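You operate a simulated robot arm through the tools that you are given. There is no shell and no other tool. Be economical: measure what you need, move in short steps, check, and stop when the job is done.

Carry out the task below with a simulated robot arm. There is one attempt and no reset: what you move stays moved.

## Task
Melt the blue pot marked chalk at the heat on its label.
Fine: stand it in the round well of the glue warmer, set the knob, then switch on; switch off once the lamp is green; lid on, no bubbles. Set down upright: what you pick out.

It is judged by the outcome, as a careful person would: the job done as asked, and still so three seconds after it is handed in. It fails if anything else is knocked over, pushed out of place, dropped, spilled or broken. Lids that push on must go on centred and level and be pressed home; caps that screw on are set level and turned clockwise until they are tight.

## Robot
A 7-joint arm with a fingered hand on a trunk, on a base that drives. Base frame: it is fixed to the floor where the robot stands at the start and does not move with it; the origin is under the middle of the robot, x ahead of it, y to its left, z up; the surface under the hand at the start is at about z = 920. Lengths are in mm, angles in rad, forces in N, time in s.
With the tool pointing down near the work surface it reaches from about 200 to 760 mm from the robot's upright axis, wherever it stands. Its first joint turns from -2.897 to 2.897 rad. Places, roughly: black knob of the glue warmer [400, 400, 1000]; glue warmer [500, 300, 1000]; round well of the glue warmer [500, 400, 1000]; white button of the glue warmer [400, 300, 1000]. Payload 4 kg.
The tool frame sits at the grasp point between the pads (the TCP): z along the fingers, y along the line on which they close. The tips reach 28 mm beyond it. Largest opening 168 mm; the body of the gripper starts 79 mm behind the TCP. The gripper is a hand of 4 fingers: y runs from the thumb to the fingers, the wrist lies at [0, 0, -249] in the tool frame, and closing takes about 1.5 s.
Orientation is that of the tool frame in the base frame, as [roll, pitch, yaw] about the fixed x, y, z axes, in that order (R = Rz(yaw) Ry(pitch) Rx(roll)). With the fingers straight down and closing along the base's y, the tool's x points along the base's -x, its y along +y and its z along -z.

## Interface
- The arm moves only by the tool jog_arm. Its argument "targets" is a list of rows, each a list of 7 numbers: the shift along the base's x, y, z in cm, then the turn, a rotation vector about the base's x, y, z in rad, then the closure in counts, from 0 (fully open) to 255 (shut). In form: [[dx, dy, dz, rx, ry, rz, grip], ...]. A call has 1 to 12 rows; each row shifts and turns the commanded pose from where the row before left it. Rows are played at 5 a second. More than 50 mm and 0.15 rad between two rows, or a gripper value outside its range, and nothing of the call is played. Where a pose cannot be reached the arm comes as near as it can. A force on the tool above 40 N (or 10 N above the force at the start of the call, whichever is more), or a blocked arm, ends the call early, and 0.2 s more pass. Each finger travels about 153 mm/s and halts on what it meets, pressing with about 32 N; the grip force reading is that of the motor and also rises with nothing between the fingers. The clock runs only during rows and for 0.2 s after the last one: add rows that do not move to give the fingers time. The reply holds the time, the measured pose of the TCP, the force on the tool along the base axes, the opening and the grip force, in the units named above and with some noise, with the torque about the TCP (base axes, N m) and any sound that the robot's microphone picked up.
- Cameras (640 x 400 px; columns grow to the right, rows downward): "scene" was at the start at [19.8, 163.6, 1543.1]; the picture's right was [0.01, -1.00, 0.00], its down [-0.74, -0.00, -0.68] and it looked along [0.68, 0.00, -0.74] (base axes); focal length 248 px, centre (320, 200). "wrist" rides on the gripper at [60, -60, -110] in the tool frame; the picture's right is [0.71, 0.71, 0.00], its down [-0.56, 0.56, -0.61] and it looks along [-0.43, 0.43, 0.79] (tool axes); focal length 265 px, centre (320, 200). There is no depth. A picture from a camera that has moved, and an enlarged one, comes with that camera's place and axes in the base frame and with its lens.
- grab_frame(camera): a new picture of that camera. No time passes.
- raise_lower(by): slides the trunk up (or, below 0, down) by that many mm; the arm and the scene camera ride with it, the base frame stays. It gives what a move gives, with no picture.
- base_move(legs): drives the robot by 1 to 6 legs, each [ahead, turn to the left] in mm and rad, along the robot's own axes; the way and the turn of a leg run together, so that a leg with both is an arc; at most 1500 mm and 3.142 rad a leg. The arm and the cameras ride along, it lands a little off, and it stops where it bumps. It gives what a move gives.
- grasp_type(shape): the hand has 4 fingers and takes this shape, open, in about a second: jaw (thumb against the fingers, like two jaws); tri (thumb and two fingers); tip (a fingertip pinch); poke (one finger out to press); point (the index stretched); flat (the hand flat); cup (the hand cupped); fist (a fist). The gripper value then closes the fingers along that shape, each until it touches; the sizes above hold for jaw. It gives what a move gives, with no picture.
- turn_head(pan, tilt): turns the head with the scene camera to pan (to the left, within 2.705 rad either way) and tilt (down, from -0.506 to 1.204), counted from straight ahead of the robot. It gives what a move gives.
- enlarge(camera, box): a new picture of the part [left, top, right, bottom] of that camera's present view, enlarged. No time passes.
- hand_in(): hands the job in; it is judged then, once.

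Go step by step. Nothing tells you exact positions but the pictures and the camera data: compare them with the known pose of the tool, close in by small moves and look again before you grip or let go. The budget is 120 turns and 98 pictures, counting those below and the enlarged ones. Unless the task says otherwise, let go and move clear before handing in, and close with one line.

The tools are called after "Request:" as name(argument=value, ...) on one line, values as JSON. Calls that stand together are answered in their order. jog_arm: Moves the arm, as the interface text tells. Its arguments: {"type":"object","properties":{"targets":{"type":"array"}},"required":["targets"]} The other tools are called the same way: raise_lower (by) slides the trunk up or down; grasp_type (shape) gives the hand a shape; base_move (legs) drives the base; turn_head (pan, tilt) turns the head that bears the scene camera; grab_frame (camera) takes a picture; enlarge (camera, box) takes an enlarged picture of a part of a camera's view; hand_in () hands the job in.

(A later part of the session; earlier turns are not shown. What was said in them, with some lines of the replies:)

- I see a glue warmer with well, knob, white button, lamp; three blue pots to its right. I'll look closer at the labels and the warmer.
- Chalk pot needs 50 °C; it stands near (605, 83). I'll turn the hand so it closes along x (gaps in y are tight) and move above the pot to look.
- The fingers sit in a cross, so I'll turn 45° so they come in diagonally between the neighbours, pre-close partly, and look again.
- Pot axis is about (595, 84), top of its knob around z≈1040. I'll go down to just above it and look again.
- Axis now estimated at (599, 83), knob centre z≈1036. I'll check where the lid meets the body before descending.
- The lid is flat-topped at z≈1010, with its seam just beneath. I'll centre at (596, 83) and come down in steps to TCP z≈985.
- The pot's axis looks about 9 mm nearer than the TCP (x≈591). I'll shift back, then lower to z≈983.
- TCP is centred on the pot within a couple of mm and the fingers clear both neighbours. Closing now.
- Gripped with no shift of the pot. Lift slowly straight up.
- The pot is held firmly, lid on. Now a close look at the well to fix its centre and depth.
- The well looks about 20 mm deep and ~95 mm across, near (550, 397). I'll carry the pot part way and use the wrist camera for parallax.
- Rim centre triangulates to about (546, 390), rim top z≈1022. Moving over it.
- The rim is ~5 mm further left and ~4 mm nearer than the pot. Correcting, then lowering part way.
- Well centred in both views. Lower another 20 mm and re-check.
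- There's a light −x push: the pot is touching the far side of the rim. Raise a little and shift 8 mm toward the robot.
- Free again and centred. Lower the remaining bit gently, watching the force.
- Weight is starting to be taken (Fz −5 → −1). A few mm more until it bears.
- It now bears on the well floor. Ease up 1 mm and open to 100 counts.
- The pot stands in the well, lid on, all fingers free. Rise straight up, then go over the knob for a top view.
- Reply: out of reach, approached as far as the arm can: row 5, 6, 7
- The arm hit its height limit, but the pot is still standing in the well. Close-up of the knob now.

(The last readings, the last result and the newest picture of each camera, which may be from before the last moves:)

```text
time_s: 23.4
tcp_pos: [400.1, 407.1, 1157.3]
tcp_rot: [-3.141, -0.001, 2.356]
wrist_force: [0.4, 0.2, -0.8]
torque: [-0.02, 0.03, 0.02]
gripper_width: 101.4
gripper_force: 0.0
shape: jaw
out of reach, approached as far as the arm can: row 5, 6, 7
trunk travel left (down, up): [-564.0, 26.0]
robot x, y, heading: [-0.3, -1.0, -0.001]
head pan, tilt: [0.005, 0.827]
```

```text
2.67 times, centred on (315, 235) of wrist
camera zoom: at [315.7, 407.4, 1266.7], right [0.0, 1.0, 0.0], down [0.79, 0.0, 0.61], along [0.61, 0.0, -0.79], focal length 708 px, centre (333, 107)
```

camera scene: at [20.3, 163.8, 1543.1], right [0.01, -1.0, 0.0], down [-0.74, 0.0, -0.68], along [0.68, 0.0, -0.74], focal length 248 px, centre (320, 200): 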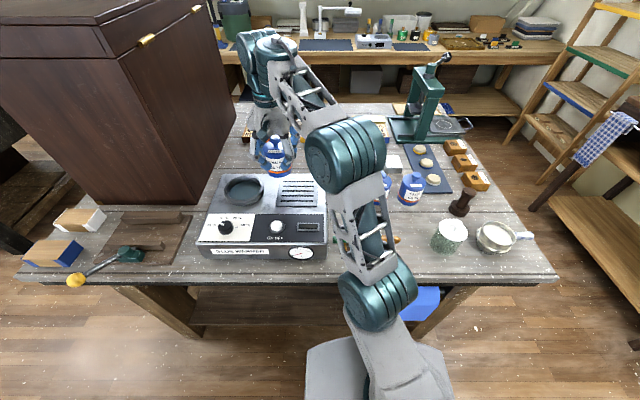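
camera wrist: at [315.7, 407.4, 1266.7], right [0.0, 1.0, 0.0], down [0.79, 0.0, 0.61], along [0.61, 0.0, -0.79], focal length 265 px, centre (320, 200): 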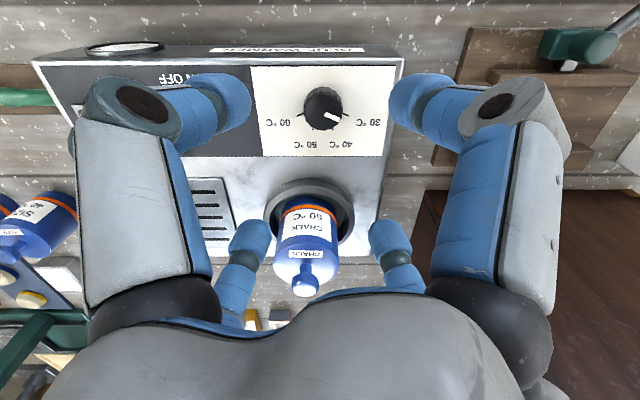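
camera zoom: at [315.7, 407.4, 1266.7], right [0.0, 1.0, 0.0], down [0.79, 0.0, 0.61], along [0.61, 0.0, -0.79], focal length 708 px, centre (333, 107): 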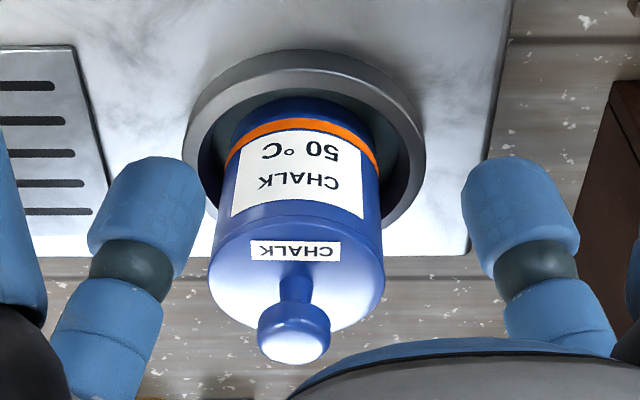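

Knob at about (400, 410), top z≈1030, Ø≈34, pointing at 30. To reach 50 it must turn 90° clockwise seen from above. I'll pre-turn the hand +45°, narrow the fingers, and descend over it.

Request:
jog_arm(targets=[[0, 0.3, 0, 0, 0, 0.131, 140], [0, 0, 0, 0, 0, 0.131, 140], [0, 0, 0, 0, 0, 0.131, 140], [0, 0, -1, 0, 0, 0.131, 140], [0, 0, -2, 0, 0, 0.131, 140], [0, 0, -2, 0, 0, 0.131, 140], [0, 0, -2, 0, 0, 0, 140], [0, 0, 0, 0, 0, 0, 140]])

Request:
grab_frame(camera="wrist")

Request:
enlarge(camera="scene", box=[175, 165, 275, 265])

```text
time_s: 25.2
tcp_pos: [402.6, 411.8, 1086.6]
tcp_rot: [3.142, 0.0, -3.139]
wrist_force: [0.7, 0.2, 0.0]
torque: [-0.01, 0.0, 0.02]
gripper_width: 76.0
gripper_force: 0.0
shape: jaw
trunk travel left (down, up): [-564.0, 26.0]
robot x, y, heading: [1.3, -3.6, 0.003]
head pan, tilt: [0.005, 0.827]
```

```text
55 pictures are left
camera wrist: at [341.7, 351.6, 1196.0], right [-0.71, 0.7, 0.0], down [0.56, 0.56, 0.61], along [0.43, 0.44, -0.79], focal length 265 px, centre (320, 200)
```

wrist: 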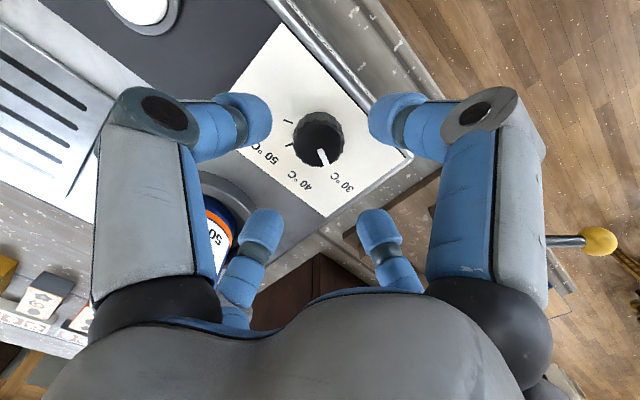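

```text
4.00 times, centred on (225, 215) of scene
camera zoom: at [19.8, 163.8, 1543.1], right [0.01, -1.0, 0.0], down [-0.74, 0.0, -0.68], along [0.68, 0.0, -0.74], focal length 992 px, centre (700, 140)
```

zoom: 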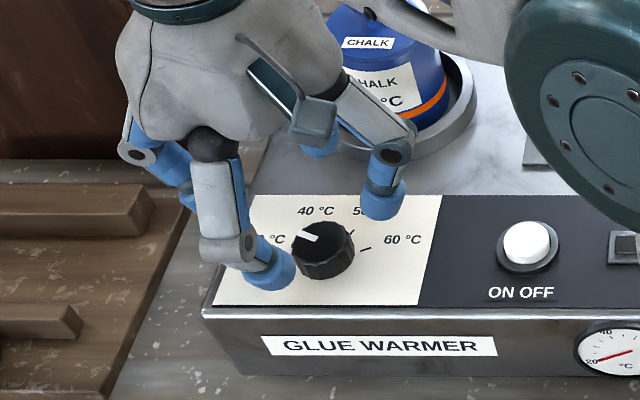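

Knob appears slightly nearer/right of the TCP (~4 mm each). Shift a little, descend 20 mm, look again.

Request:
jog_arm(targets=[[-0.3, -0.3, -1, 0, 0, 0, 140], [0, 0, -1, 0, 0, 0, 140], [0, 0, 0, 0, 0, 0, 140]])

Request:
enlarge(camera="wrist", box=[200, 60, 440, 260])

Request:
enlarge(camera="scene", box=[175, 185, 275, 265])

```text
time_s: 26.0
tcp_pos: [400.0, 409.2, 1067.2]
tcp_rot: [-3.14, -0.001, -3.139]
wrist_force: [0.0, -0.3, 0.0]
torque: [-0.02, 0.03, 0.02]
gripper_width: 76.3
gripper_force: 0.0
shape: jaw
trunk travel left (down, up): [-564.0, 26.0]
robot x, y, heading: [-0.7, 2.7, 0.002]
head pan, tilt: [0.005, 0.827]
```

```text
2.00 times, centred on (320, 160) of wrist
camera zoom: at [339.1, 348.4, 1176.8], right [-0.71, 0.71, 0.0], down [0.56, 0.56, 0.61], along [0.43, 0.44, -0.79], focal length 531 px, centre (320, 280)
```

zoom: 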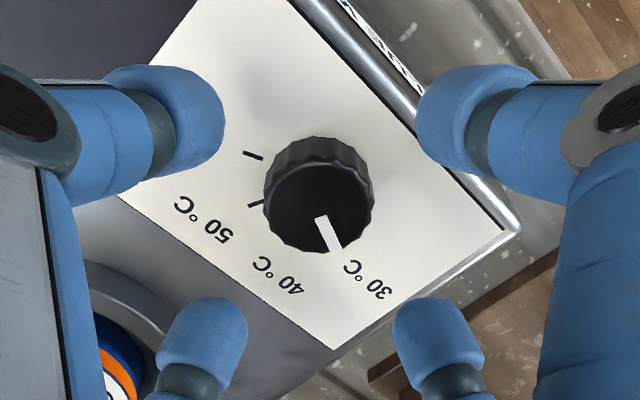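

```text
5.00 times, centred on (225, 225) of scene
camera zoom: at [19.8, 163.8, 1543.1], right [0.01, -1.0, 0.0], down [-0.74, 0.0, -0.68], along [0.68, 0.0, -0.74], focal length 1240 px, centre (795, 75)
```

zoom: 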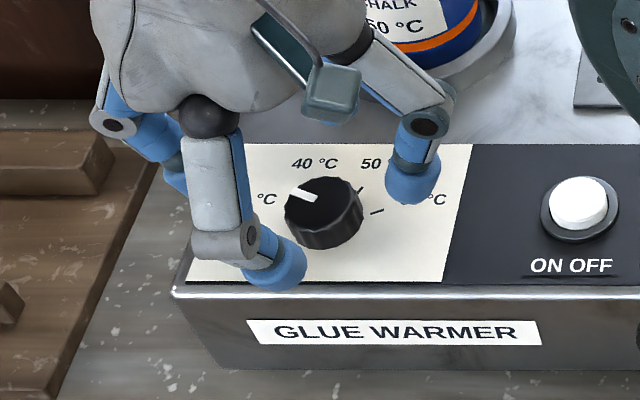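

The hand axis now lines up with the knob within a couple of mm. Lower 22 mm so the tips surround it.

Request:
jog_arm(targets=[[0.1, 0.1, -0.8, 0, 0, 0, 140], [0, 0, -0.8, 0, 0, 0, 140], [0, 0, -0.6, 0, 0, 0, 140], [0, 0, 0, 0, 0, 0, 140]])

Request:
enlarge(camera="wrist", box=[200, 60, 440, 260])

Request:
enlarge(camera="scene", box=[175, 185, 275, 265])

```text
time_s: 27.0
tcp_pos: [398.7, 409.5, 1044.0]
tcp_rot: [-3.141, 0.0, -3.14]
wrist_force: [-0.2, 0.2, -0.4]
torque: [0.0, 0.02, -0.01]
gripper_width: 76.3
gripper_force: 0.1
shape: jaw
trunk travel left (down, up): [-564.0, 26.0]
robot x, y, heading: [1.9, -0.5, -0.004]
head pan, tilt: [0.005, 0.827]
```

```text
2.00 times, centred on (320, 160) of wrist
camera zoom: at [338.6, 348.6, 1153.1], right [-0.71, 0.71, 0.0], down [0.56, 0.56, 0.61], along [0.43, 0.44, -0.79], focal length 531 px, centre (320, 280)
```

zoom: 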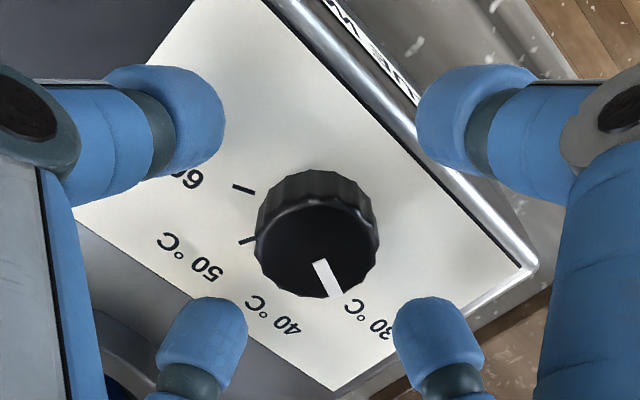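

```text
5.00 times, centred on (225, 225) of scene
camera zoom: at [19.8, 163.8, 1543.1], right [0.01, -1.0, 0.0], down [-0.74, 0.0, -0.68], along [0.68, 0.0, -0.74], focal length 1240 px, centre (795, 75)
```

zoom: 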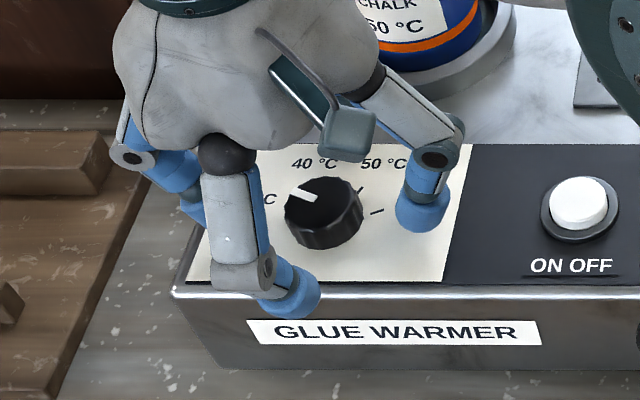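

Small trim (+2, +2.5 mm), 6 mm lower, then close gently on the knob.

Request:
jog_arm(targets=[[0.2, 0.25, -0.3, 0, 0, 0, 140], [0, 0, -0.3, 0, 0, 0, 140], [0, 0, 0, 0, 0, 0, 160], [0, 0, 0, 0, 0, 0, 180], [0, 0, 0, 0, 0, 0, 195], [0, 0, 0, 0, 0, 0, 210], [0, 0, 0, 0, 0, 0, 230], [0, 0, 0, 0, 0, 0, 230]])

Request:
enlarge(camera="wrist", box=[200, 60, 440, 260])

Request:
enlarge(camera="scene", box=[175, 185, 275, 265])

```text
time_s: 28.8
tcp_pos: [402.2, 411.2, 1037.0]
tcp_rot: [-3.14, 0.0, -3.14]
wrist_force: [-0.5, -1.8, -3.4]
torque: [-0.05, 0.02, -0.21]
gripper_width: 29.5
gripper_force: 31.9
shape: jaw
trunk travel left (down, up): [-564.0, 26.0]
robot x, y, heading: [-2.3, -5.2, -0.002]
head pan, tilt: [0.005, 0.827]
```

```text
2.00 times, centred on (320, 160) of wrist
camera zoom: at [341.4, 351.0, 1147.0], right [-0.71, 0.71, 0.0], down [0.56, 0.56, 0.61], along [0.43, 0.43, -0.79], focal length 531 px, centre (320, 280)
```

zoom: 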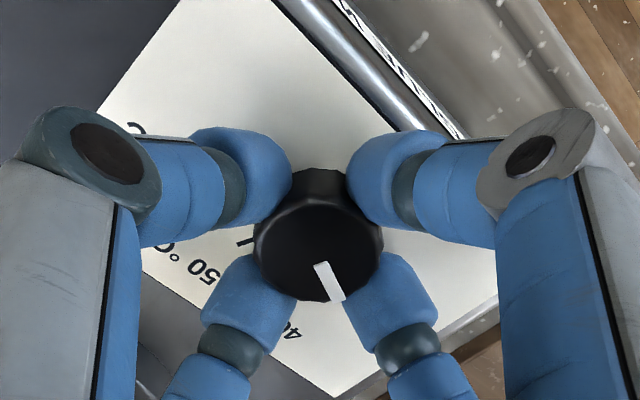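

```text
5.00 times, centred on (225, 225) of scene
camera zoom: at [19.9, 163.8, 1543.0], right [0.01, -1.0, 0.0], down [-0.74, 0.0, -0.68], along [0.68, 0.0, -0.74], focal length 1240 px, centre (795, 75)
```

zoom: 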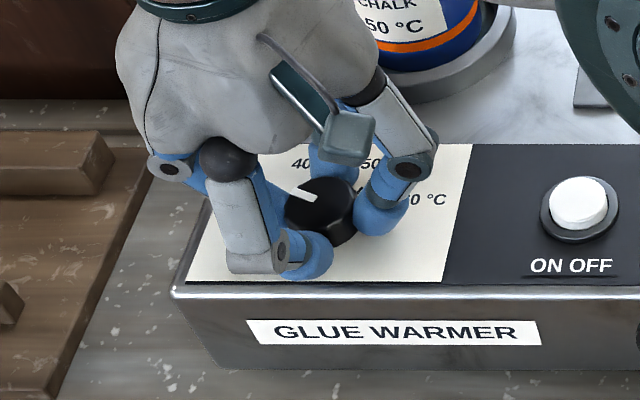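

Good four-finger grip on the knob, centred. Turn 90° clockwise from above in small steps.

Request:
jog_arm(targets=[[0, 0, 0, 0, 0, -0.13, 230], [0, 0, 0, 0, 0, -0.13, 230], [0, 0, 0, 0, 0, -0.13, 230], [0, 0, 0, 0, 0, -0.13, 230], [0, 0, 0, 0, 0, -0.13, 230], [0, 0, 0, 0, 0, -0.13, 230], [0, 0, 0, 0, 0, 0, 230]])

Request:
enlarge(camera="wrist", box=[200, 60, 440, 260])

Request:
enlarge(camera="scene", box=[175, 185, 275, 265])

```text
time_s: 30.4
tcp_pos: [402.3, 410.9, 1036.8]
tcp_rot: [-3.139, 0.0, 2.361]
wrist_force: [-2.7, -7.1, -14.0]
torque: [-0.14, 0.02, 0.0]
gripper_width: 29.2
gripper_force: 31.2
shape: jaw
trunk travel left (down, up): [-564.0, 26.0]
robot x, y, heading: [-3.7, -0.6, 0.0]
head pan, tilt: [0.005, 0.827]
```

```text
2.00 times, centred on (320, 160) of wrist
camera zoom: at [317.1, 410.9, 1147.3], right [0.0, 1.0, 0.0], down [0.79, 0.0, 0.61], along [0.61, 0.0, -0.79], focal length 531 px, centre (320, 280)
```

zoom: 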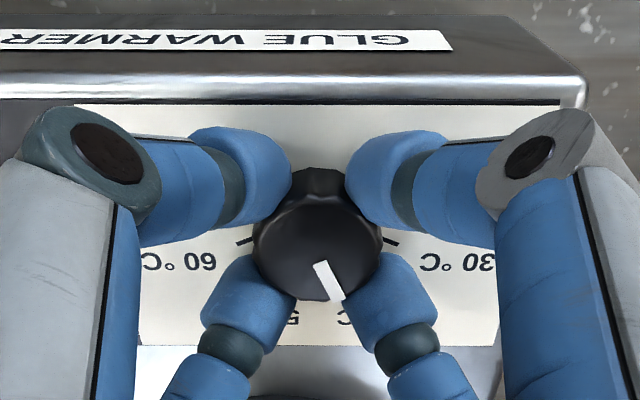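

```text
5.00 times, centred on (225, 225) of scene
camera zoom: at [20.5, 163.6, 1543.0], right [0.01, -1.0, 0.0], down [-0.74, 0.0, -0.68], along [0.68, 0.0, -0.74], focal length 1240 px, centre (795, 75)
```

zoom: 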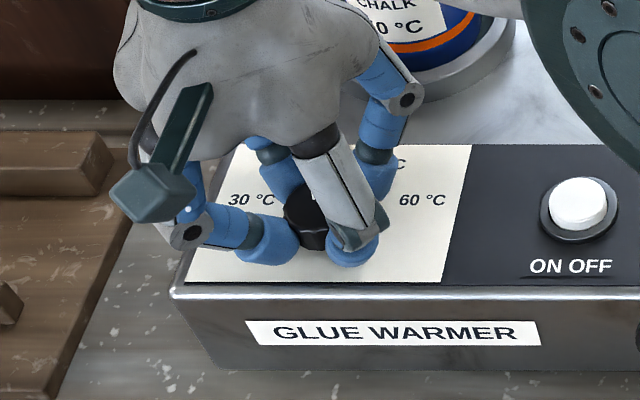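

The knob follows exactly. Continue the second half, easing down 1 mm since Fz is −14.

Request:
jog_arm(targets=[[0, 0, -0.1, 0, 0, -0.131, 230], [0, 0, 0, 0, 0, -0.131, 230], [0, 0, 0, 0, 0, -0.131, 230], [0, 0, 0, 0, 0, -0.131, 230], [0, 0, 0, 0, 0, -0.131, 230], [0, 0, 0, 0, 0, -0.131, 230], [0, 0, 0, 0, 0, 0, 230]])

Request:
enlarge(camera="wrist", box=[200, 60, 440, 260])

```text
time_s: 32.0
tcp_pos: [402.8, 410.6, 1036.5]
tcp_rot: [3.141, 0.0, 1.573]
wrist_force: [6.8, -7.8, -4.4]
torque: [-0.18, -0.1, 0.01]
gripper_width: 29.3
gripper_force: 32.0
shape: jaw
trunk travel left (down, up): [-564.0, 26.0]
robot x, y, heading: [1.1, -2.4, -0.001]
head pan, tilt: [0.005, 0.827]
```

```text
2.00 times, centred on (320, 160) of wrist
camera zoom: at [341.8, 470.4, 1147.0], right [0.71, 0.71, 0.0], down [0.56, -0.56, 0.61], along [0.44, -0.43, -0.79], focal length 531 px, centre (320, 280)
```

zoom: 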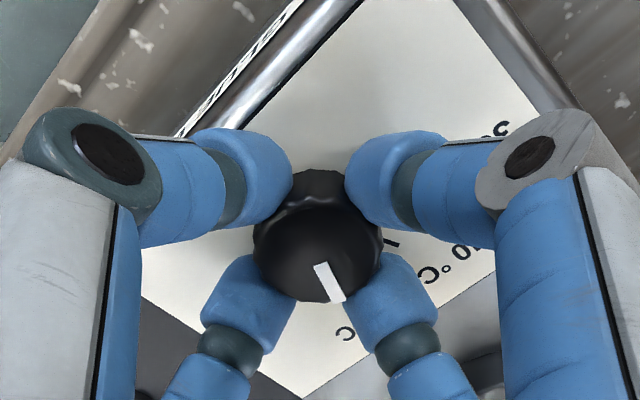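

Now release the knob, rise, and verify the pointer.

Request:
jog_arm(targets=[[0, 0, 0, 0, 0, 0, 190], [0, 0, 0, 0, 0, 0, 140], [0, 0, 0, 0, 0, 0, 140], [0, 0, 2, 0, 0, 0, 140], [0, 0, 2, 0, 0, 0.131, 140], [0, 0, 2, 0, 0, 0.131, 140], [0, 0, 2, 0, 0, 0.131, 140], [0, 0, 2, 0, 0, 0.131, 140], [0, 0, 1, 0, 0, 0.131, 140], [0, 0, 0, 0, 0, 0.131, 140], [0, 0, 0, 0, 0, 0, 140]])

Request:
enlarge(camera="wrist", box=[250, 60, 400, 160])

Request:
enlarge(camera="scene", box=[195, 165, 335, 265])

```text
time_s: 34.4
tcp_pos: [399.9, 411.3, 1147.6]
tcp_rot: [-3.141, 0.0, 2.365]
wrist_force: [-1.1, -0.5, -0.2]
torque: [0.0, -0.01, 0.01]
gripper_width: 75.4
gripper_force: 0.0
shape: jaw
trunk travel left (down, up): [-564.0, 26.0]
robot x, y, heading: [0.6, -1.0, 0.004]
head pan, tilt: [0.005, 0.827]
```

```text
4.00 times, centred on (325, 110) of wrist
camera zoom: at [315.6, 410.8, 1256.4], right [-0.01, 1.0, 0.0], down [0.79, 0.01, 0.61], along [0.61, 0.01, -0.79], focal length 1062 px, centre (300, 560)
```

zoom: 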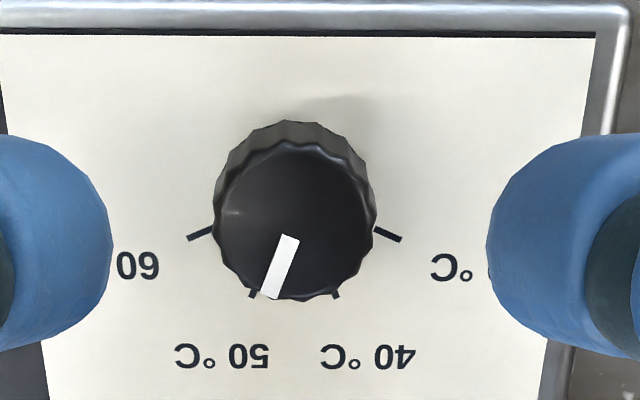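

```text
4.00 times, centred on (265, 215) of scene
camera zoom: at [19.8, 163.6, 1543.1], right [0.01, -1.0, 0.0], down [-0.74, 0.0, -0.68], along [0.68, 0.0, -0.74], focal length 992 px, centre (540, 140)
```

zoom: 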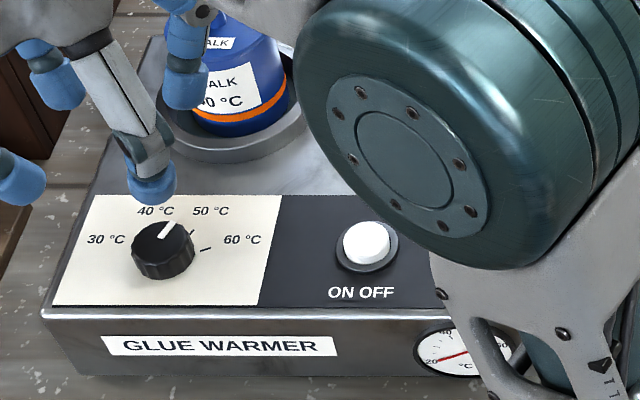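

Pointer is on the 50 mark. Next: the poke shape, moving toward the white button at about (408, 281).

Request:
grasp_type(shape="poke")

Request:
jog_arm(targets=[[-0.5, -3, 0, 0, 0, 0, 0], [-0.5, -4, 0, 0, 0, 0, 0], [0, -4, 0, 0, 0, 0, 0], [0, -2, 0, 0, 0, 0, 0], [0, 0, 0, 0, 0, 0, 0]])

Request:
grab_frame(camera="wrist")

Request:
grab_frame(camera="scene")

```text
time_s: 35.3
tcp_pos: [400.7, 411.4, 1146.2]
tcp_rot: [-3.141, 0.0, 2.363]
wrist_force: [-0.6, -0.5, -0.9]
torque: [0.0, 0.02, -0.03]
gripper_width: 0.1
gripper_force: 0.1
shape: poke
trunk travel left (down, up): [-564.0, 26.0]
robot x, y, heading: [-2.5, 2.4, -0.006]
head pan, tilt: [0.005, 0.827]
```

```text
time_s: 36.5
tcp_pos: [389.8, 282.0, 1144.3]
tcp_rot: [3.141, 0.002, 2.363]
wrist_force: [-0.3, 0.6, 0.2]
torque: [0.0, -0.02, -0.01]
gripper_width: 0.0
gripper_force: 0.0
shape: poke
trunk travel left (down, up): [-564.0, 26.0]
robot x, y, heading: [-1.4, -2.5, -0.002]
head pan, tilt: [0.005, 0.827]
```

```text
42 pictures are left
camera wrist: at [304.5, 281.6, 1254.2], right [-0.01, 1.0, 0.0], down [0.79, 0.01, 0.61], along [0.61, 0.0, -0.79], focal length 265 px, centre (320, 200)
```

wrist: 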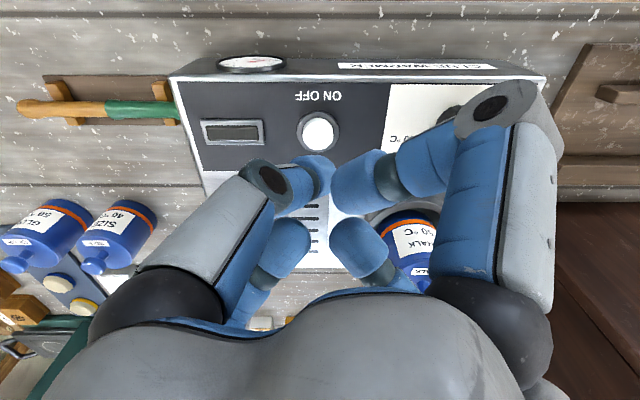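

```text
41 pictures are left
camera scene: at [19.8, 163.6, 1543.1], right [0.01, -1.0, 0.0], down [-0.74, 0.0, -0.68], along [0.68, 0.0, -0.74], focal length 248 px, centre (320, 200)
```

scene: 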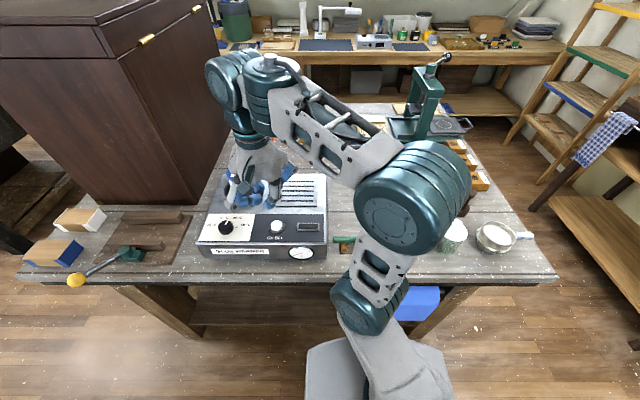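

Request:
enlarge(camera="wrist", box=[220, 100, 460, 290])

Request:
enlarge(camera="scene", box=[200, 130, 320, 230])

```text
2.11 times, centred on (340, 195) of wrist
camera zoom: at [304.5, 281.6, 1254.2], right [-0.01, 1.0, 0.0], down [0.79, 0.01, 0.61], along [0.61, 0.0, -0.79], focal length 559 px, centre (278, 210)
```

zoom: 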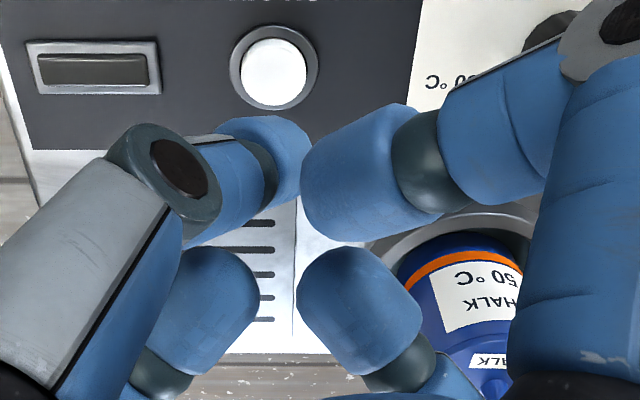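

```text
4.00 times, centred on (260, 180) of scene
camera zoom: at [19.8, 163.6, 1543.1], right [0.01, -1.0, 0.0], down [-0.74, 0.0, -0.68], along [0.68, 0.0, -0.74], focal length 992 px, centre (560, 280)
```

zoom: 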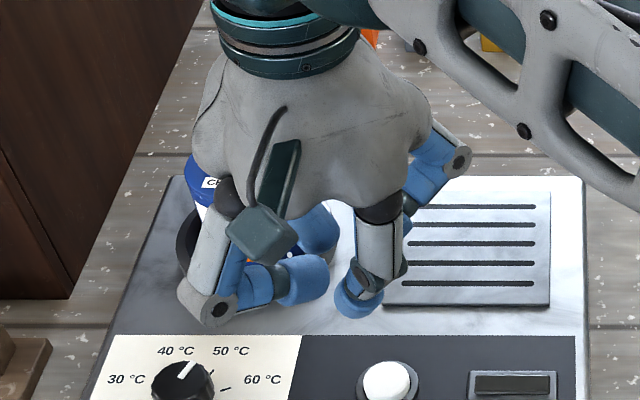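

The thumb finger points down on the tool axis, tip ~28 mm below the TCP; the button is at (410, 281). Move over it and come down to ~15 mm above.

Request:
jog_arm(targets=[[1, 0, -1, 0, 0, 0, 0], [1, -0.1, -2, 0, 0, 0, 0], [0, 0, -2, 0, 0, 0, 0], [0, 0, -2, 0, 0, 0, 0], [0, 0, -1, 0, 0, 0, 0], [0, 0, 0, 0, 0, 0, 0]])

Request:
enlarge(camera="wrist", box=[220, 100, 460, 290])

Request:
enlarge(camera="scene", box=[220, 180, 320, 260])

```text
time_s: 37.9
tcp_pos: [412.0, 282.3, 1069.2]
tcp_rot: [3.141, 0.0, 2.363]
wrist_force: [-0.1, -1.9, 0.4]
torque: [0.03, -0.01, -0.01]
gripper_width: 0.2
gripper_force: 0.1
shape: poke
trunk travel left (down, up): [-564.0, 26.0]
robot x, y, heading: [0.0, -0.4, 0.003]
head pan, tilt: [0.005, 0.827]
```

```text
2.11 times, centred on (340, 195) of wrist
camera zoom: at [325.7, 280.4, 1177.3], right [-0.01, 1.0, 0.0], down [0.79, 0.01, 0.61], along [0.61, 0.0, -0.79], focal length 559 px, centre (278, 210)
```

zoom: 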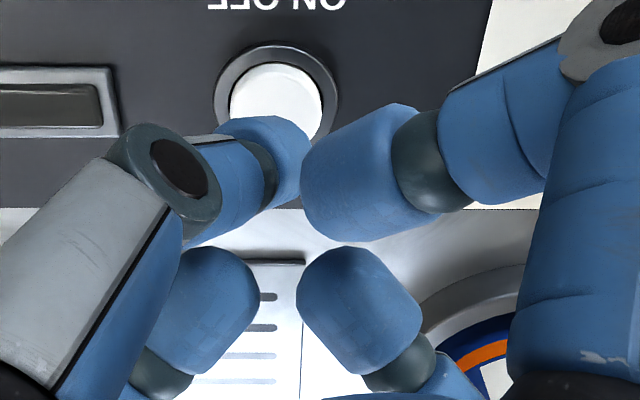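

```text
5.00 times, centred on (270, 220) of scene
camera zoom: at [19.8, 163.5, 1543.1], right [0.01, -1.0, 0.0], down [-0.74, 0.0, -0.68], along [0.68, 0.0, -0.74], focal length 1240 px, centre (570, 100)
```

zoom: 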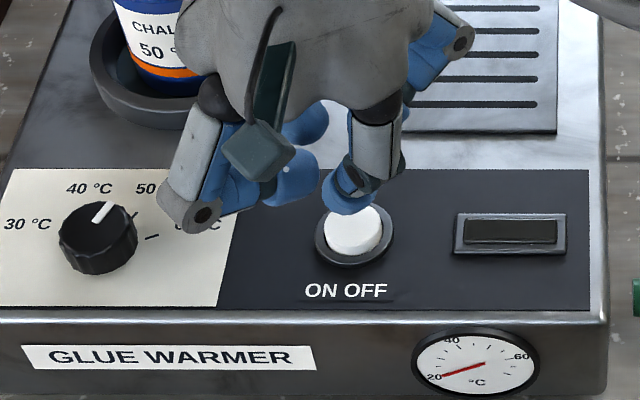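

Tip is over the button. Descend with small steps until contact.

Request:
jog_arm(targets=[[-0.2, 0, -0.7, 0, 0, 0, 0], [0, 0, -0.6, 0, 0, 0, 0], [0, 0, 0, 0, 0, 0, 0]])

Request:
enlarge(camera="scene", box=[230, 190, 330, 265])

```text
time_s: 38.7
tcp_pos: [408.1, 278.9, 1055.4]
tcp_rot: [3.14, 0.0, 2.364]
wrist_force: [0.8, 0.5, -0.2]
torque: [0.0, -0.01, 0.03]
gripper_width: 0.0
gripper_force: 0.0
shape: poke
trunk travel left (down, up): [-564.0, 26.0]
robot x, y, heading: [0.4, 1.8, 0.001]
head pan, tilt: [0.005, 0.827]
```

```text
5.33 times, centred on (280, 228) of scene
camera zoom: at [19.8, 163.6, 1543.1], right [0.01, -1.0, 0.0], down [-0.74, 0.0, -0.68], along [0.68, 0.0, -0.74], focal length 1322 px, centre (533, 53)
```

zoom: 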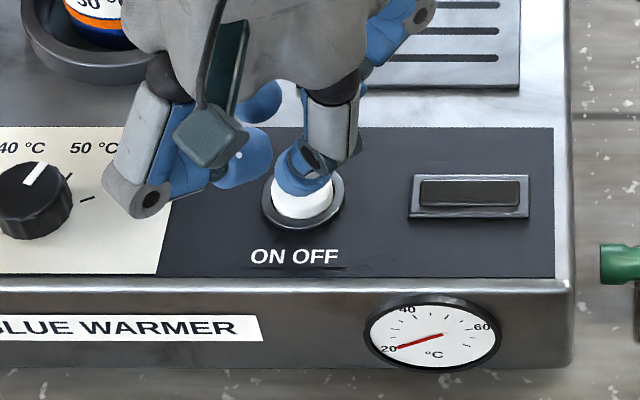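

Request:
jog_arm(targets=[[0, 0, -0.3, 0, 0, 0, 0], [0, 0, -0.3, 0, 0, 0, 0], [0, 0, -0.2, 0, 0, 0, 0]])

Request:
enlarge(camera="scene", box=[230, 190, 330, 265])

```text
time_s: 39.5
tcp_pos: [408.1, 279.7, 1045.4]
tcp_rot: [-3.141, -0.001, 2.364]
wrist_force: [1.0, 1.2, 1.6]
torque: [0.01, 0.04, 0.02]
gripper_width: 0.1
gripper_force: 0.1
shape: poke
trunk travel left (down, up): [-564.0, 26.0]
robot x, y, heading: [2.8, -1.6, -0.002]
head pan, tilt: [0.005, 0.827]
```

```text
5.33 times, centred on (280, 228) of scene
camera zoom: at [19.7, 163.6, 1543.2], right [0.01, -1.0, 0.0], down [-0.74, 0.0, -0.68], along [0.68, 0.0, -0.74], focal length 1322 px, centre (533, 53)
```

zoom: 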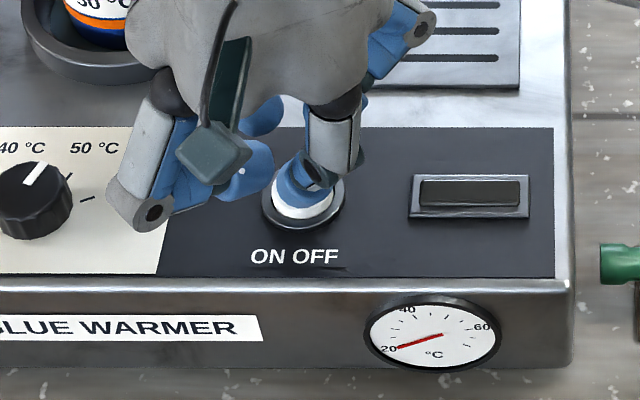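

Contact is just beginning. Press further.

Request:
jog_arm(targets=[[0, 0, -0.2, 0, 0, 0, 0], [0, 0, -0.2, 0, 0, 0, 0]])

Request:
enlarge(camera="scene", box=[230, 190, 330, 265])

```text
time_s: 40.1
tcp_pos: [408.5, 280.0, 1043.5]
tcp_rot: [3.137, 0.0, 2.363]
wrist_force: [-0.1, -3.5, 16.6]
torque: [-0.09, 0.02, -0.03]
gripper_width: 0.0
gripper_force: 0.1
shape: poke
trunk travel left (down, up): [-564.0, 26.0]
robot x, y, heading: [0.7, -1.9, -0.0]
head pan, tilt: [0.005, 0.827]
heard: click
```

```text
5.33 times, centred on (280, 228) of scene
camera zoom: at [18.8, 162.5, 1543.6], right [0.01, -1.0, 0.0], down [-0.74, 0.0, -0.68], along [0.68, 0.0, -0.74], focal length 1322 px, centre (533, 53)
```

zoom: 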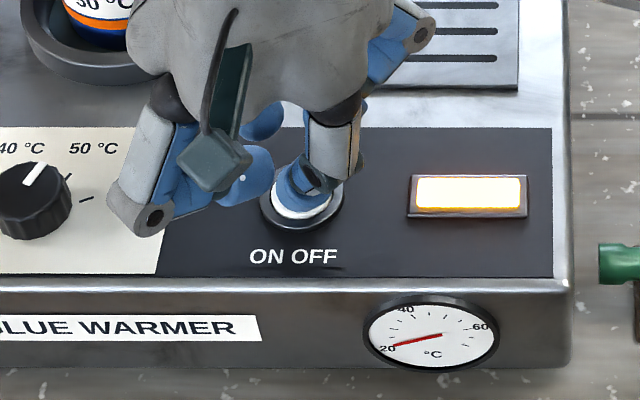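

Click heard and the lamp glows (amber/white): it's on. Lift off the button by ~10 mm and wait.

Request:
jog_arm(targets=[[0, 0, 0.5, 0, 0, 0, 0], [0, 0, 0.6, 0, 0, 0, 0], [0, 0, 0, 0, 0, 0, 0], [0, 0, 0, 0, 0, 0, 0], [0, 0, 0, 0, 0, 0, 0]])

Request:
enlarge(camera="scene", box=[230, 190, 330, 265])

```text
time_s: 41.3
tcp_pos: [406.7, 280.6, 1053.1]
tcp_rot: [-3.141, 0.001, 2.362]
wrist_force: [0.3, 0.2, 0.4]
torque: [0.01, -0.01, -0.02]
gripper_width: 0.1
gripper_force: 0.0
shape: poke
trunk travel left (down, up): [-564.0, 26.0]
robot x, y, heading: [1.5, 3.8, -0.001]
head pan, tilt: [0.005, 0.827]
```

```text
5.33 times, centred on (280, 228) of scene
camera zoom: at [19.8, 163.6, 1543.1], right [0.01, -1.0, 0.0], down [-0.74, 0.0, -0.68], along [0.68, 0.0, -0.74], focal length 1322 px, centre (533, 53)
```

zoom: 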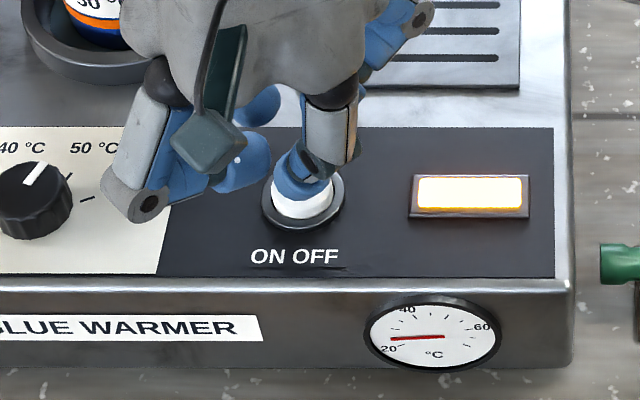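

Temperature is climbing. Wait ~5 s.

Request:
jog_arm(targets=[[0, 0, 0, 0, 0, 0, 0], [0, 0, 0, 0, 0, 0, 0], [0, 0, 0, 0, 0, 0, 0], [0, 0, 0, 0, 0, 0, 0], [0, 0, 0, 0, 0, 0, 0], [0, 0, 0, 0, 0, 0, 0], [0, 0, 0, 0, 0, 0, 0], [0, 0, 0, 0, 0, 0, 0], [0, 0, 0, 0, 0, 0, 0], [0, 0, 0, 0, 0, 0, 0], [0, 0, 0, 0, 0, 0, 0], [0, 0, 0, 0, 0, 0, 0]])

Request:
enlarge(camera="scene", box=[230, 190, 330, 265])

```text
time_s: 43.9
tcp_pos: [408.4, 281.8, 1053.0]
tcp_rot: [3.141, 0.0, 2.362]
wrist_force: [0.1, 0.4, -0.7]
torque: [-0.01, -0.02, 0.01]
gripper_width: 0.0
gripper_force: 0.1
shape: poke
trunk travel left (down, up): [-564.0, 26.0]
robot x, y, heading: [-0.5, -4.7, -0.001]
head pan, tilt: [0.005, 0.827]
```

```text
5.33 times, centred on (280, 228) of scene
camera zoom: at [19.8, 163.6, 1543.1], right [0.01, -1.0, 0.0], down [-0.74, 0.0, -0.68], along [0.68, 0.0, -0.74], focal length 1322 px, centre (533, 53)
```

zoom: 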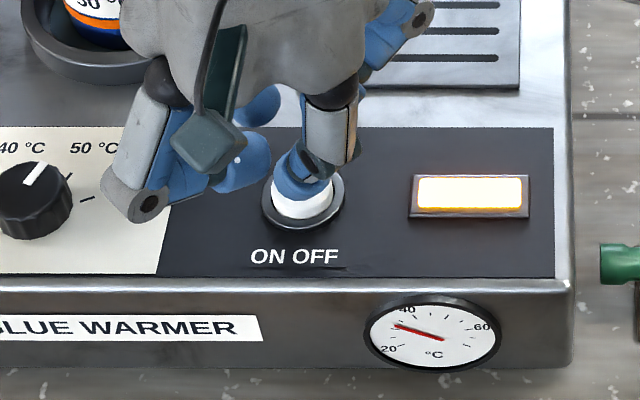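

Request:
jog_arm(targets=[[0, 0, 0, 0, 0, 0, 0], [0, 0, 0, 0, 0, 0, 0], [0, 0, 0, 0, 0, 0, 0], [0, 0, 0, 0, 0, 0, 0], [0, 0, 0, 0, 0, 0, 0], [0, 0, 0, 0, 0, 0, 0], [0, 0, 0, 0, 0, 0, 0], [0, 0, 0, 0, 0, 0, 0], [0, 0, 0, 0, 0, 0, 0], [0, 0, 0, 0, 0, 0, 0], [0, 0, 0, 0, 0, 0, 0], [0, 0, 0, 0, 0, 0, 0]])

Request:
enlarge(camera="scene", box=[230, 190, 330, 265])

```text
time_s: 46.5
tcp_pos: [407.5, 280.8, 1053.4]
tcp_rot: [-3.141, 0.0, 2.362]
wrist_force: [0.2, 0.2, 0.3]
torque: [-0.03, -0.04, 0.04]
gripper_width: 0.1
gripper_force: 0.1
shape: poke
trunk travel left (down, up): [-564.0, 26.0]
robot x, y, heading: [-4.7, -1.0, 0.001]
head pan, tilt: [0.005, 0.827]
```

```text
5.33 times, centred on (280, 228) of scene
camera zoom: at [19.8, 163.6, 1543.1], right [0.01, -1.0, 0.0], down [-0.74, 0.0, -0.68], along [0.68, 0.0, -0.74], focal length 1322 px, centre (533, 53)
```

zoom: 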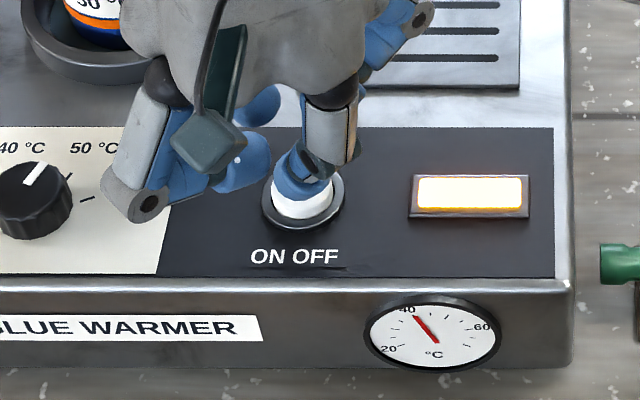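

Request:
jog_arm(targets=[[0, 0, 0, 0, 0, 0, 0], [0, 0, 0, 0, 0, 0, 0], [0, 0, 0, 0, 0, 0, 0], [0, 0, 0, 0, 0, 0, 0], [0, 0, 0, 0, 0, 0, 0], [0, 0, 0, 0, 0, 0, 0], [0, 0, 0, 0, 0, 0, 0]])

Request:
enlarge(camera="scene", box=[230, 190, 330, 265])

```text
time_s: 48.1
tcp_pos: [407.4, 280.4, 1052.4]
tcp_rot: [3.141, 0.0, 2.364]
wrist_force: [0.6, -0.4, -0.1]
torque: [0.0, -0.03, 0.0]
gripper_width: 0.1
gripper_force: 0.1
shape: poke
trunk travel left (down, up): [-564.0, 26.0]
robot x, y, heading: [0.8, -3.7, -0.005]
head pan, tilt: [0.005, 0.827]
```

```text
5.33 times, centred on (280, 228) of scene
camera zoom: at [19.8, 163.6, 1543.1], right [0.01, -1.0, 0.0], down [-0.74, 0.0, -0.68], along [0.68, 0.0, -0.74], focal length 1322 px, centre (533, 53)
```

zoom: 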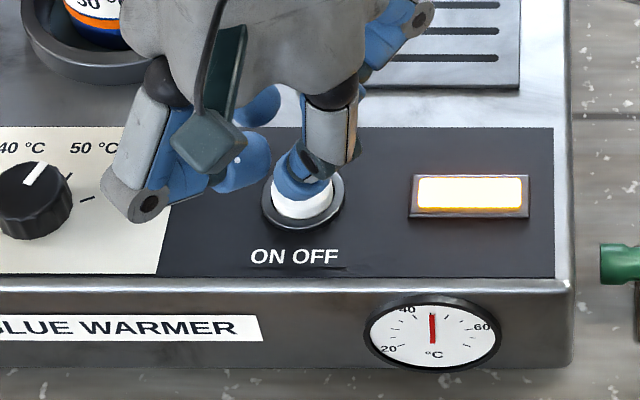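

Request:
jog_arm(targets=[[0, 0, 0, 0, 0, 0, 0], [0, 0, 0, 0, 0, 0, 0], [0, 0, 0, 0, 0, 0, 0], [0, 0, 0, 0, 0, 0, 0], [0, 0, 0, 0, 0, 0, 0], [0, 0, 0, 0, 0, 0, 0]])

Request:
enlarge(camera="scene", box=[230, 190, 330, 265])

```text
time_s: 49.5
tcp_pos: [406.9, 281.0, 1054.1]
tcp_rot: [-3.142, -0.001, 2.363]
wrist_force: [0.7, 0.5, 0.1]
torque: [0.03, 0.0, 0.05]
gripper_width: 0.3
gripper_force: 0.1
shape: poke
trunk travel left (down, up): [-564.0, 26.0]
robot x, y, heading: [1.8, -3.4, 0.003]
head pan, tilt: [0.005, 0.827]
```

```text
5.33 times, centred on (280, 228) of scene
camera zoom: at [19.8, 163.6, 1543.1], right [0.01, -1.0, 0.0], down [-0.74, 0.0, -0.68], along [0.68, 0.0, -0.74], focal length 1322 px, centre (533, 53)
```

zoom: 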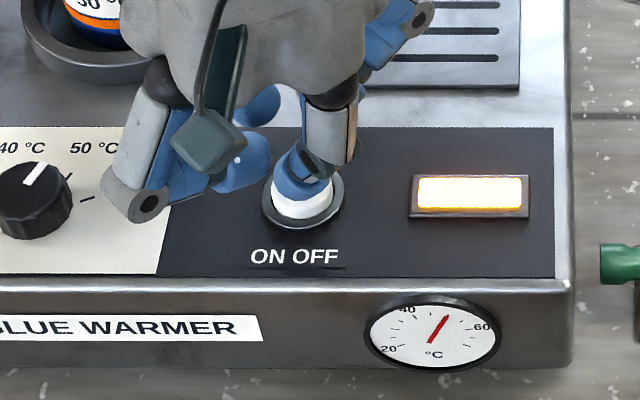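

Request:
jog_arm(targets=[[0, 0, 0, 0, 0, 0, 0], [0, 0, 0, 0, 0, 0, 0], [0, 0, 0, 0, 0, 0, 0]])

Request:
enlarge(camera="scene", box=[230, 190, 330, 265])

```text
time_s: 50.3
tcp_pos: [407.6, 279.6, 1053.7]
tcp_rot: [-3.141, 0.001, 2.363]
wrist_force: [-0.3, -0.2, 0.6]
torque: [0.0, 0.02, 0.0]
gripper_width: 0.1
gripper_force: 0.0
shape: poke
trunk travel left (down, up): [-564.0, 26.0]
robot x, y, heading: [-1.1, 2.1, -0.003]
head pan, tilt: [0.005, 0.827]
```

```text
5.33 times, centred on (280, 228) of scene
camera zoom: at [19.8, 163.6, 1543.1], right [0.01, -1.0, 0.0], down [-0.74, 0.0, -0.68], along [0.68, 0.0, -0.74], focal length 1322 px, centre (533, 53)
```

zoom: 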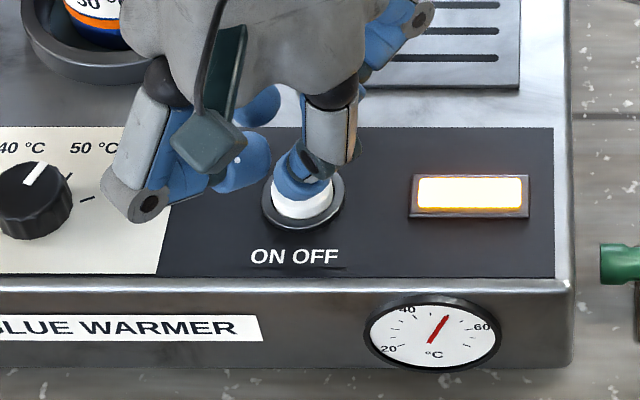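

The needle holds at about 50 °C; now waiting for green.

Request:
jog_arm(targets=[[0, 0, 0, 0, 0, 0, 0], [0, 0, 0, 0, 0, 0, 0], [0, 0, 0, 0, 0, 0, 0], [0, 0, 0, 0, 0, 0, 0], [0, 0, 0, 0, 0, 0, 0], [0, 0, 0, 0, 0, 0, 0], [0, 0, 0, 0, 0, 0, 0]])

Request:
enlarge(camera="scene", box=[230, 190, 330, 265])

```text
time_s: 51.9
tcp_pos: [408.2, 281.2, 1052.5]
tcp_rot: [-3.141, 0.0, 2.363]
wrist_force: [-0.1, 0.1, 0.0]
torque: [0.02, 0.01, 0.02]
gripper_width: 0.3
gripper_force: 0.0
shape: poke
trunk travel left (down, up): [-564.0, 26.0]
robot x, y, heading: [-2.8, 1.4, -0.002]
head pan, tilt: [0.005, 0.827]
```

```text
5.33 times, centred on (280, 228) of scene
camera zoom: at [19.8, 163.6, 1543.1], right [0.01, -1.0, 0.0], down [-0.74, 0.0, -0.68], along [0.68, 0.0, -0.74], focal length 1322 px, centre (533, 53)
```

zoom: 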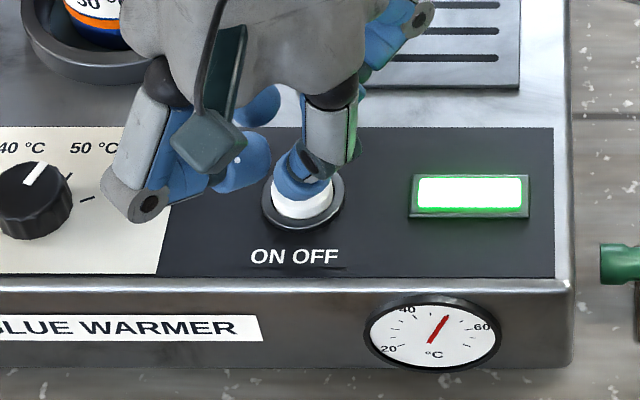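

Green. Press off now with the same stroke, then lift.

Request:
jog_arm(targets=[[0, 0, -0.6, 0, 0, 0, 0], [0, 0, -0.5, 0, 0, 0, 0], [0, 0, 0, 0, 0, 0, 0]])

```text
time_s: 52.7
tcp_pos: [406.9, 280.2, 1042.3]
tcp_rot: [3.138, 0.001, 2.363]
wrist_force: [-0.7, -2.5, 16.9]
torque: [-0.08, -0.04, 0.05]
gripper_width: 0.0
gripper_force: 0.0
shape: poke
trunk travel left (down, up): [-564.0, 26.0]
robot x, y, heading: [-2.1, -3.4, 0.001]
head pan, tilt: [0.005, 0.827]
heard: click
```

Request:
jog_arm(targets=[[0, 0, 1, 0, 0, 0, 0], [0, 0, 2, 0, 0, 0, 0], [0, 0, 2, 0, 0, 0, 0], [0, 0, 2, 0, 0, 0, 0], [0, 0, 2, 0, 0, 0, 0], [0, -1, 1, 0, 0, 0, 0], [0, -3, 0, 0, 0, 0, 0], [0, -4, 0, 0, 0, 0, 0], [0, -4, 0, 0, 0, 0, 0], [0, -3, 0, 0, 0, 0, 0], [0, 0, 0, 0, 0, 0, 0]])

Request:
grab_frame(camera="scene")

Request:
enlarge(camera="scene", box=[195, 145, 345, 265])

```text
time_s: 55.1
tcp_pos: [408.8, 127.2, 1143.4]
tcp_rot: [-3.141, 0.0, 2.363]
wrist_force: [-0.2, -0.9, 0.2]
torque: [0.03, 0.02, -0.04]
gripper_width: 0.0
gripper_force: 0.0
shape: poke
trunk travel left (down, up): [-564.0, 26.0]
robot x, y, heading: [3.7, -1.6, -0.003]
head pan, tilt: [0.005, 0.827]
```

```text
26 pictures are left
camera scene: at [19.7, 163.5, 1543.1], right [0.01, -1.0, 0.0], down [-0.74, 0.0, -0.68], along [0.68, 0.0, -0.74], focal length 248 px, centre (320, 200)
```

scene: 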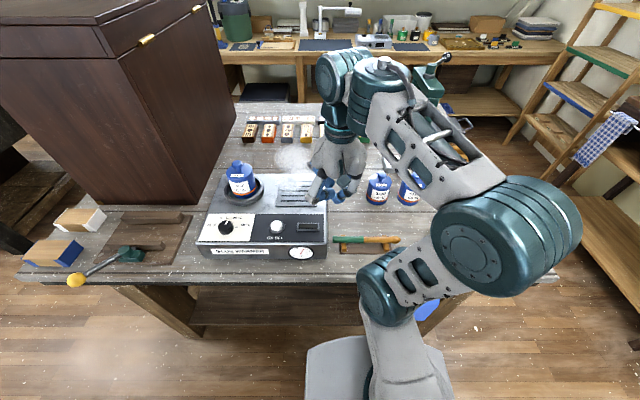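

```text
3.33 times, centred on (270, 205) of scene
camera zoom: at [19.7, 163.5, 1543.1], right [0.01, -1.0, 0.0], down [-0.74, 0.0, -0.68], along [0.68, 0.0, -0.74], focal length 826 px, centre (487, 183)
```

zoom: 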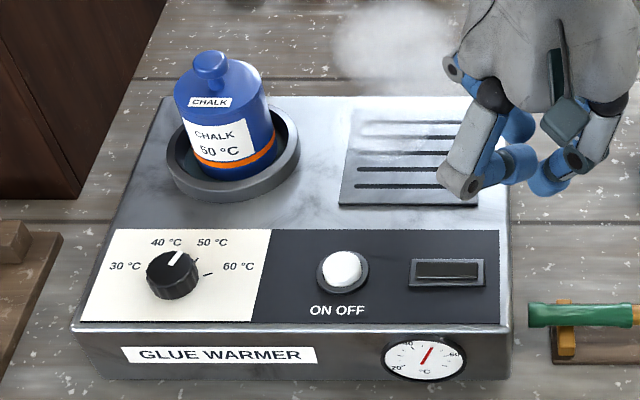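

Lamp is off, steam from the vent, pot in the well. A final close check of the pot's lid and the neighbours.

Request:
enlarge(camera="scene", box=[215, 150, 275, 210])

Request:
enlarge(camera="scene", box=[330, 150, 450, 220])

```text
6.67 times, centred on (245, 180) of scene
camera zoom: at [19.7, 163.5, 1543.1], right [0.01, -1.0, 0.0], down [-0.74, 0.0, -0.68], along [0.68, 0.0, -0.74], focal length 1653 px, centre (820, 333)
```

zoom: 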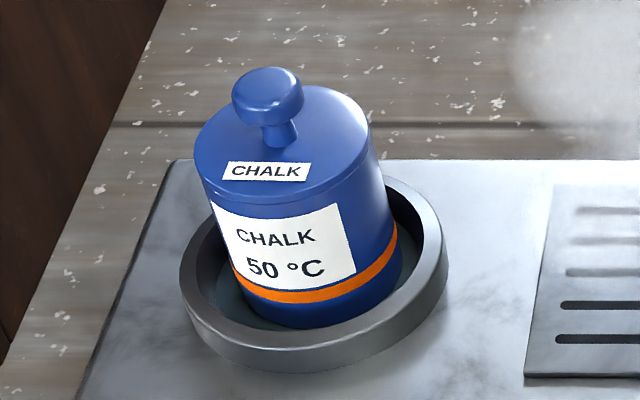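

```text
5.33 times, centred on (390, 185) of scene
camera zoom: at [19.7, 163.5, 1543.1], right [0.01, -1.0, 0.0], down [-0.74, 0.0, -0.68], along [0.68, 0.0, -0.74], focal length 1322 px, centre (-53, 280)
```

zoom: 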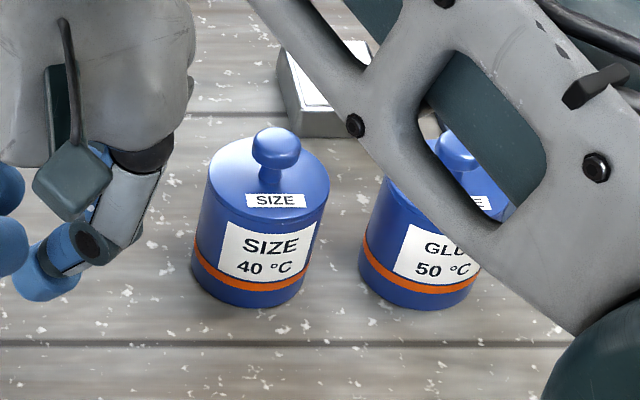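

The chalk pot stands upright in the well with its lid on, and the other two pots haven't moved. The knob is at 50 °C, the lamp is off and the hand is clear.

Request:
hand_in()

```text
The job is handed in.
```

The chalk pot was melted at 50 °C in the round well with its lid on. I switched the warmer off once the lamp turned green, and the job is handed in.
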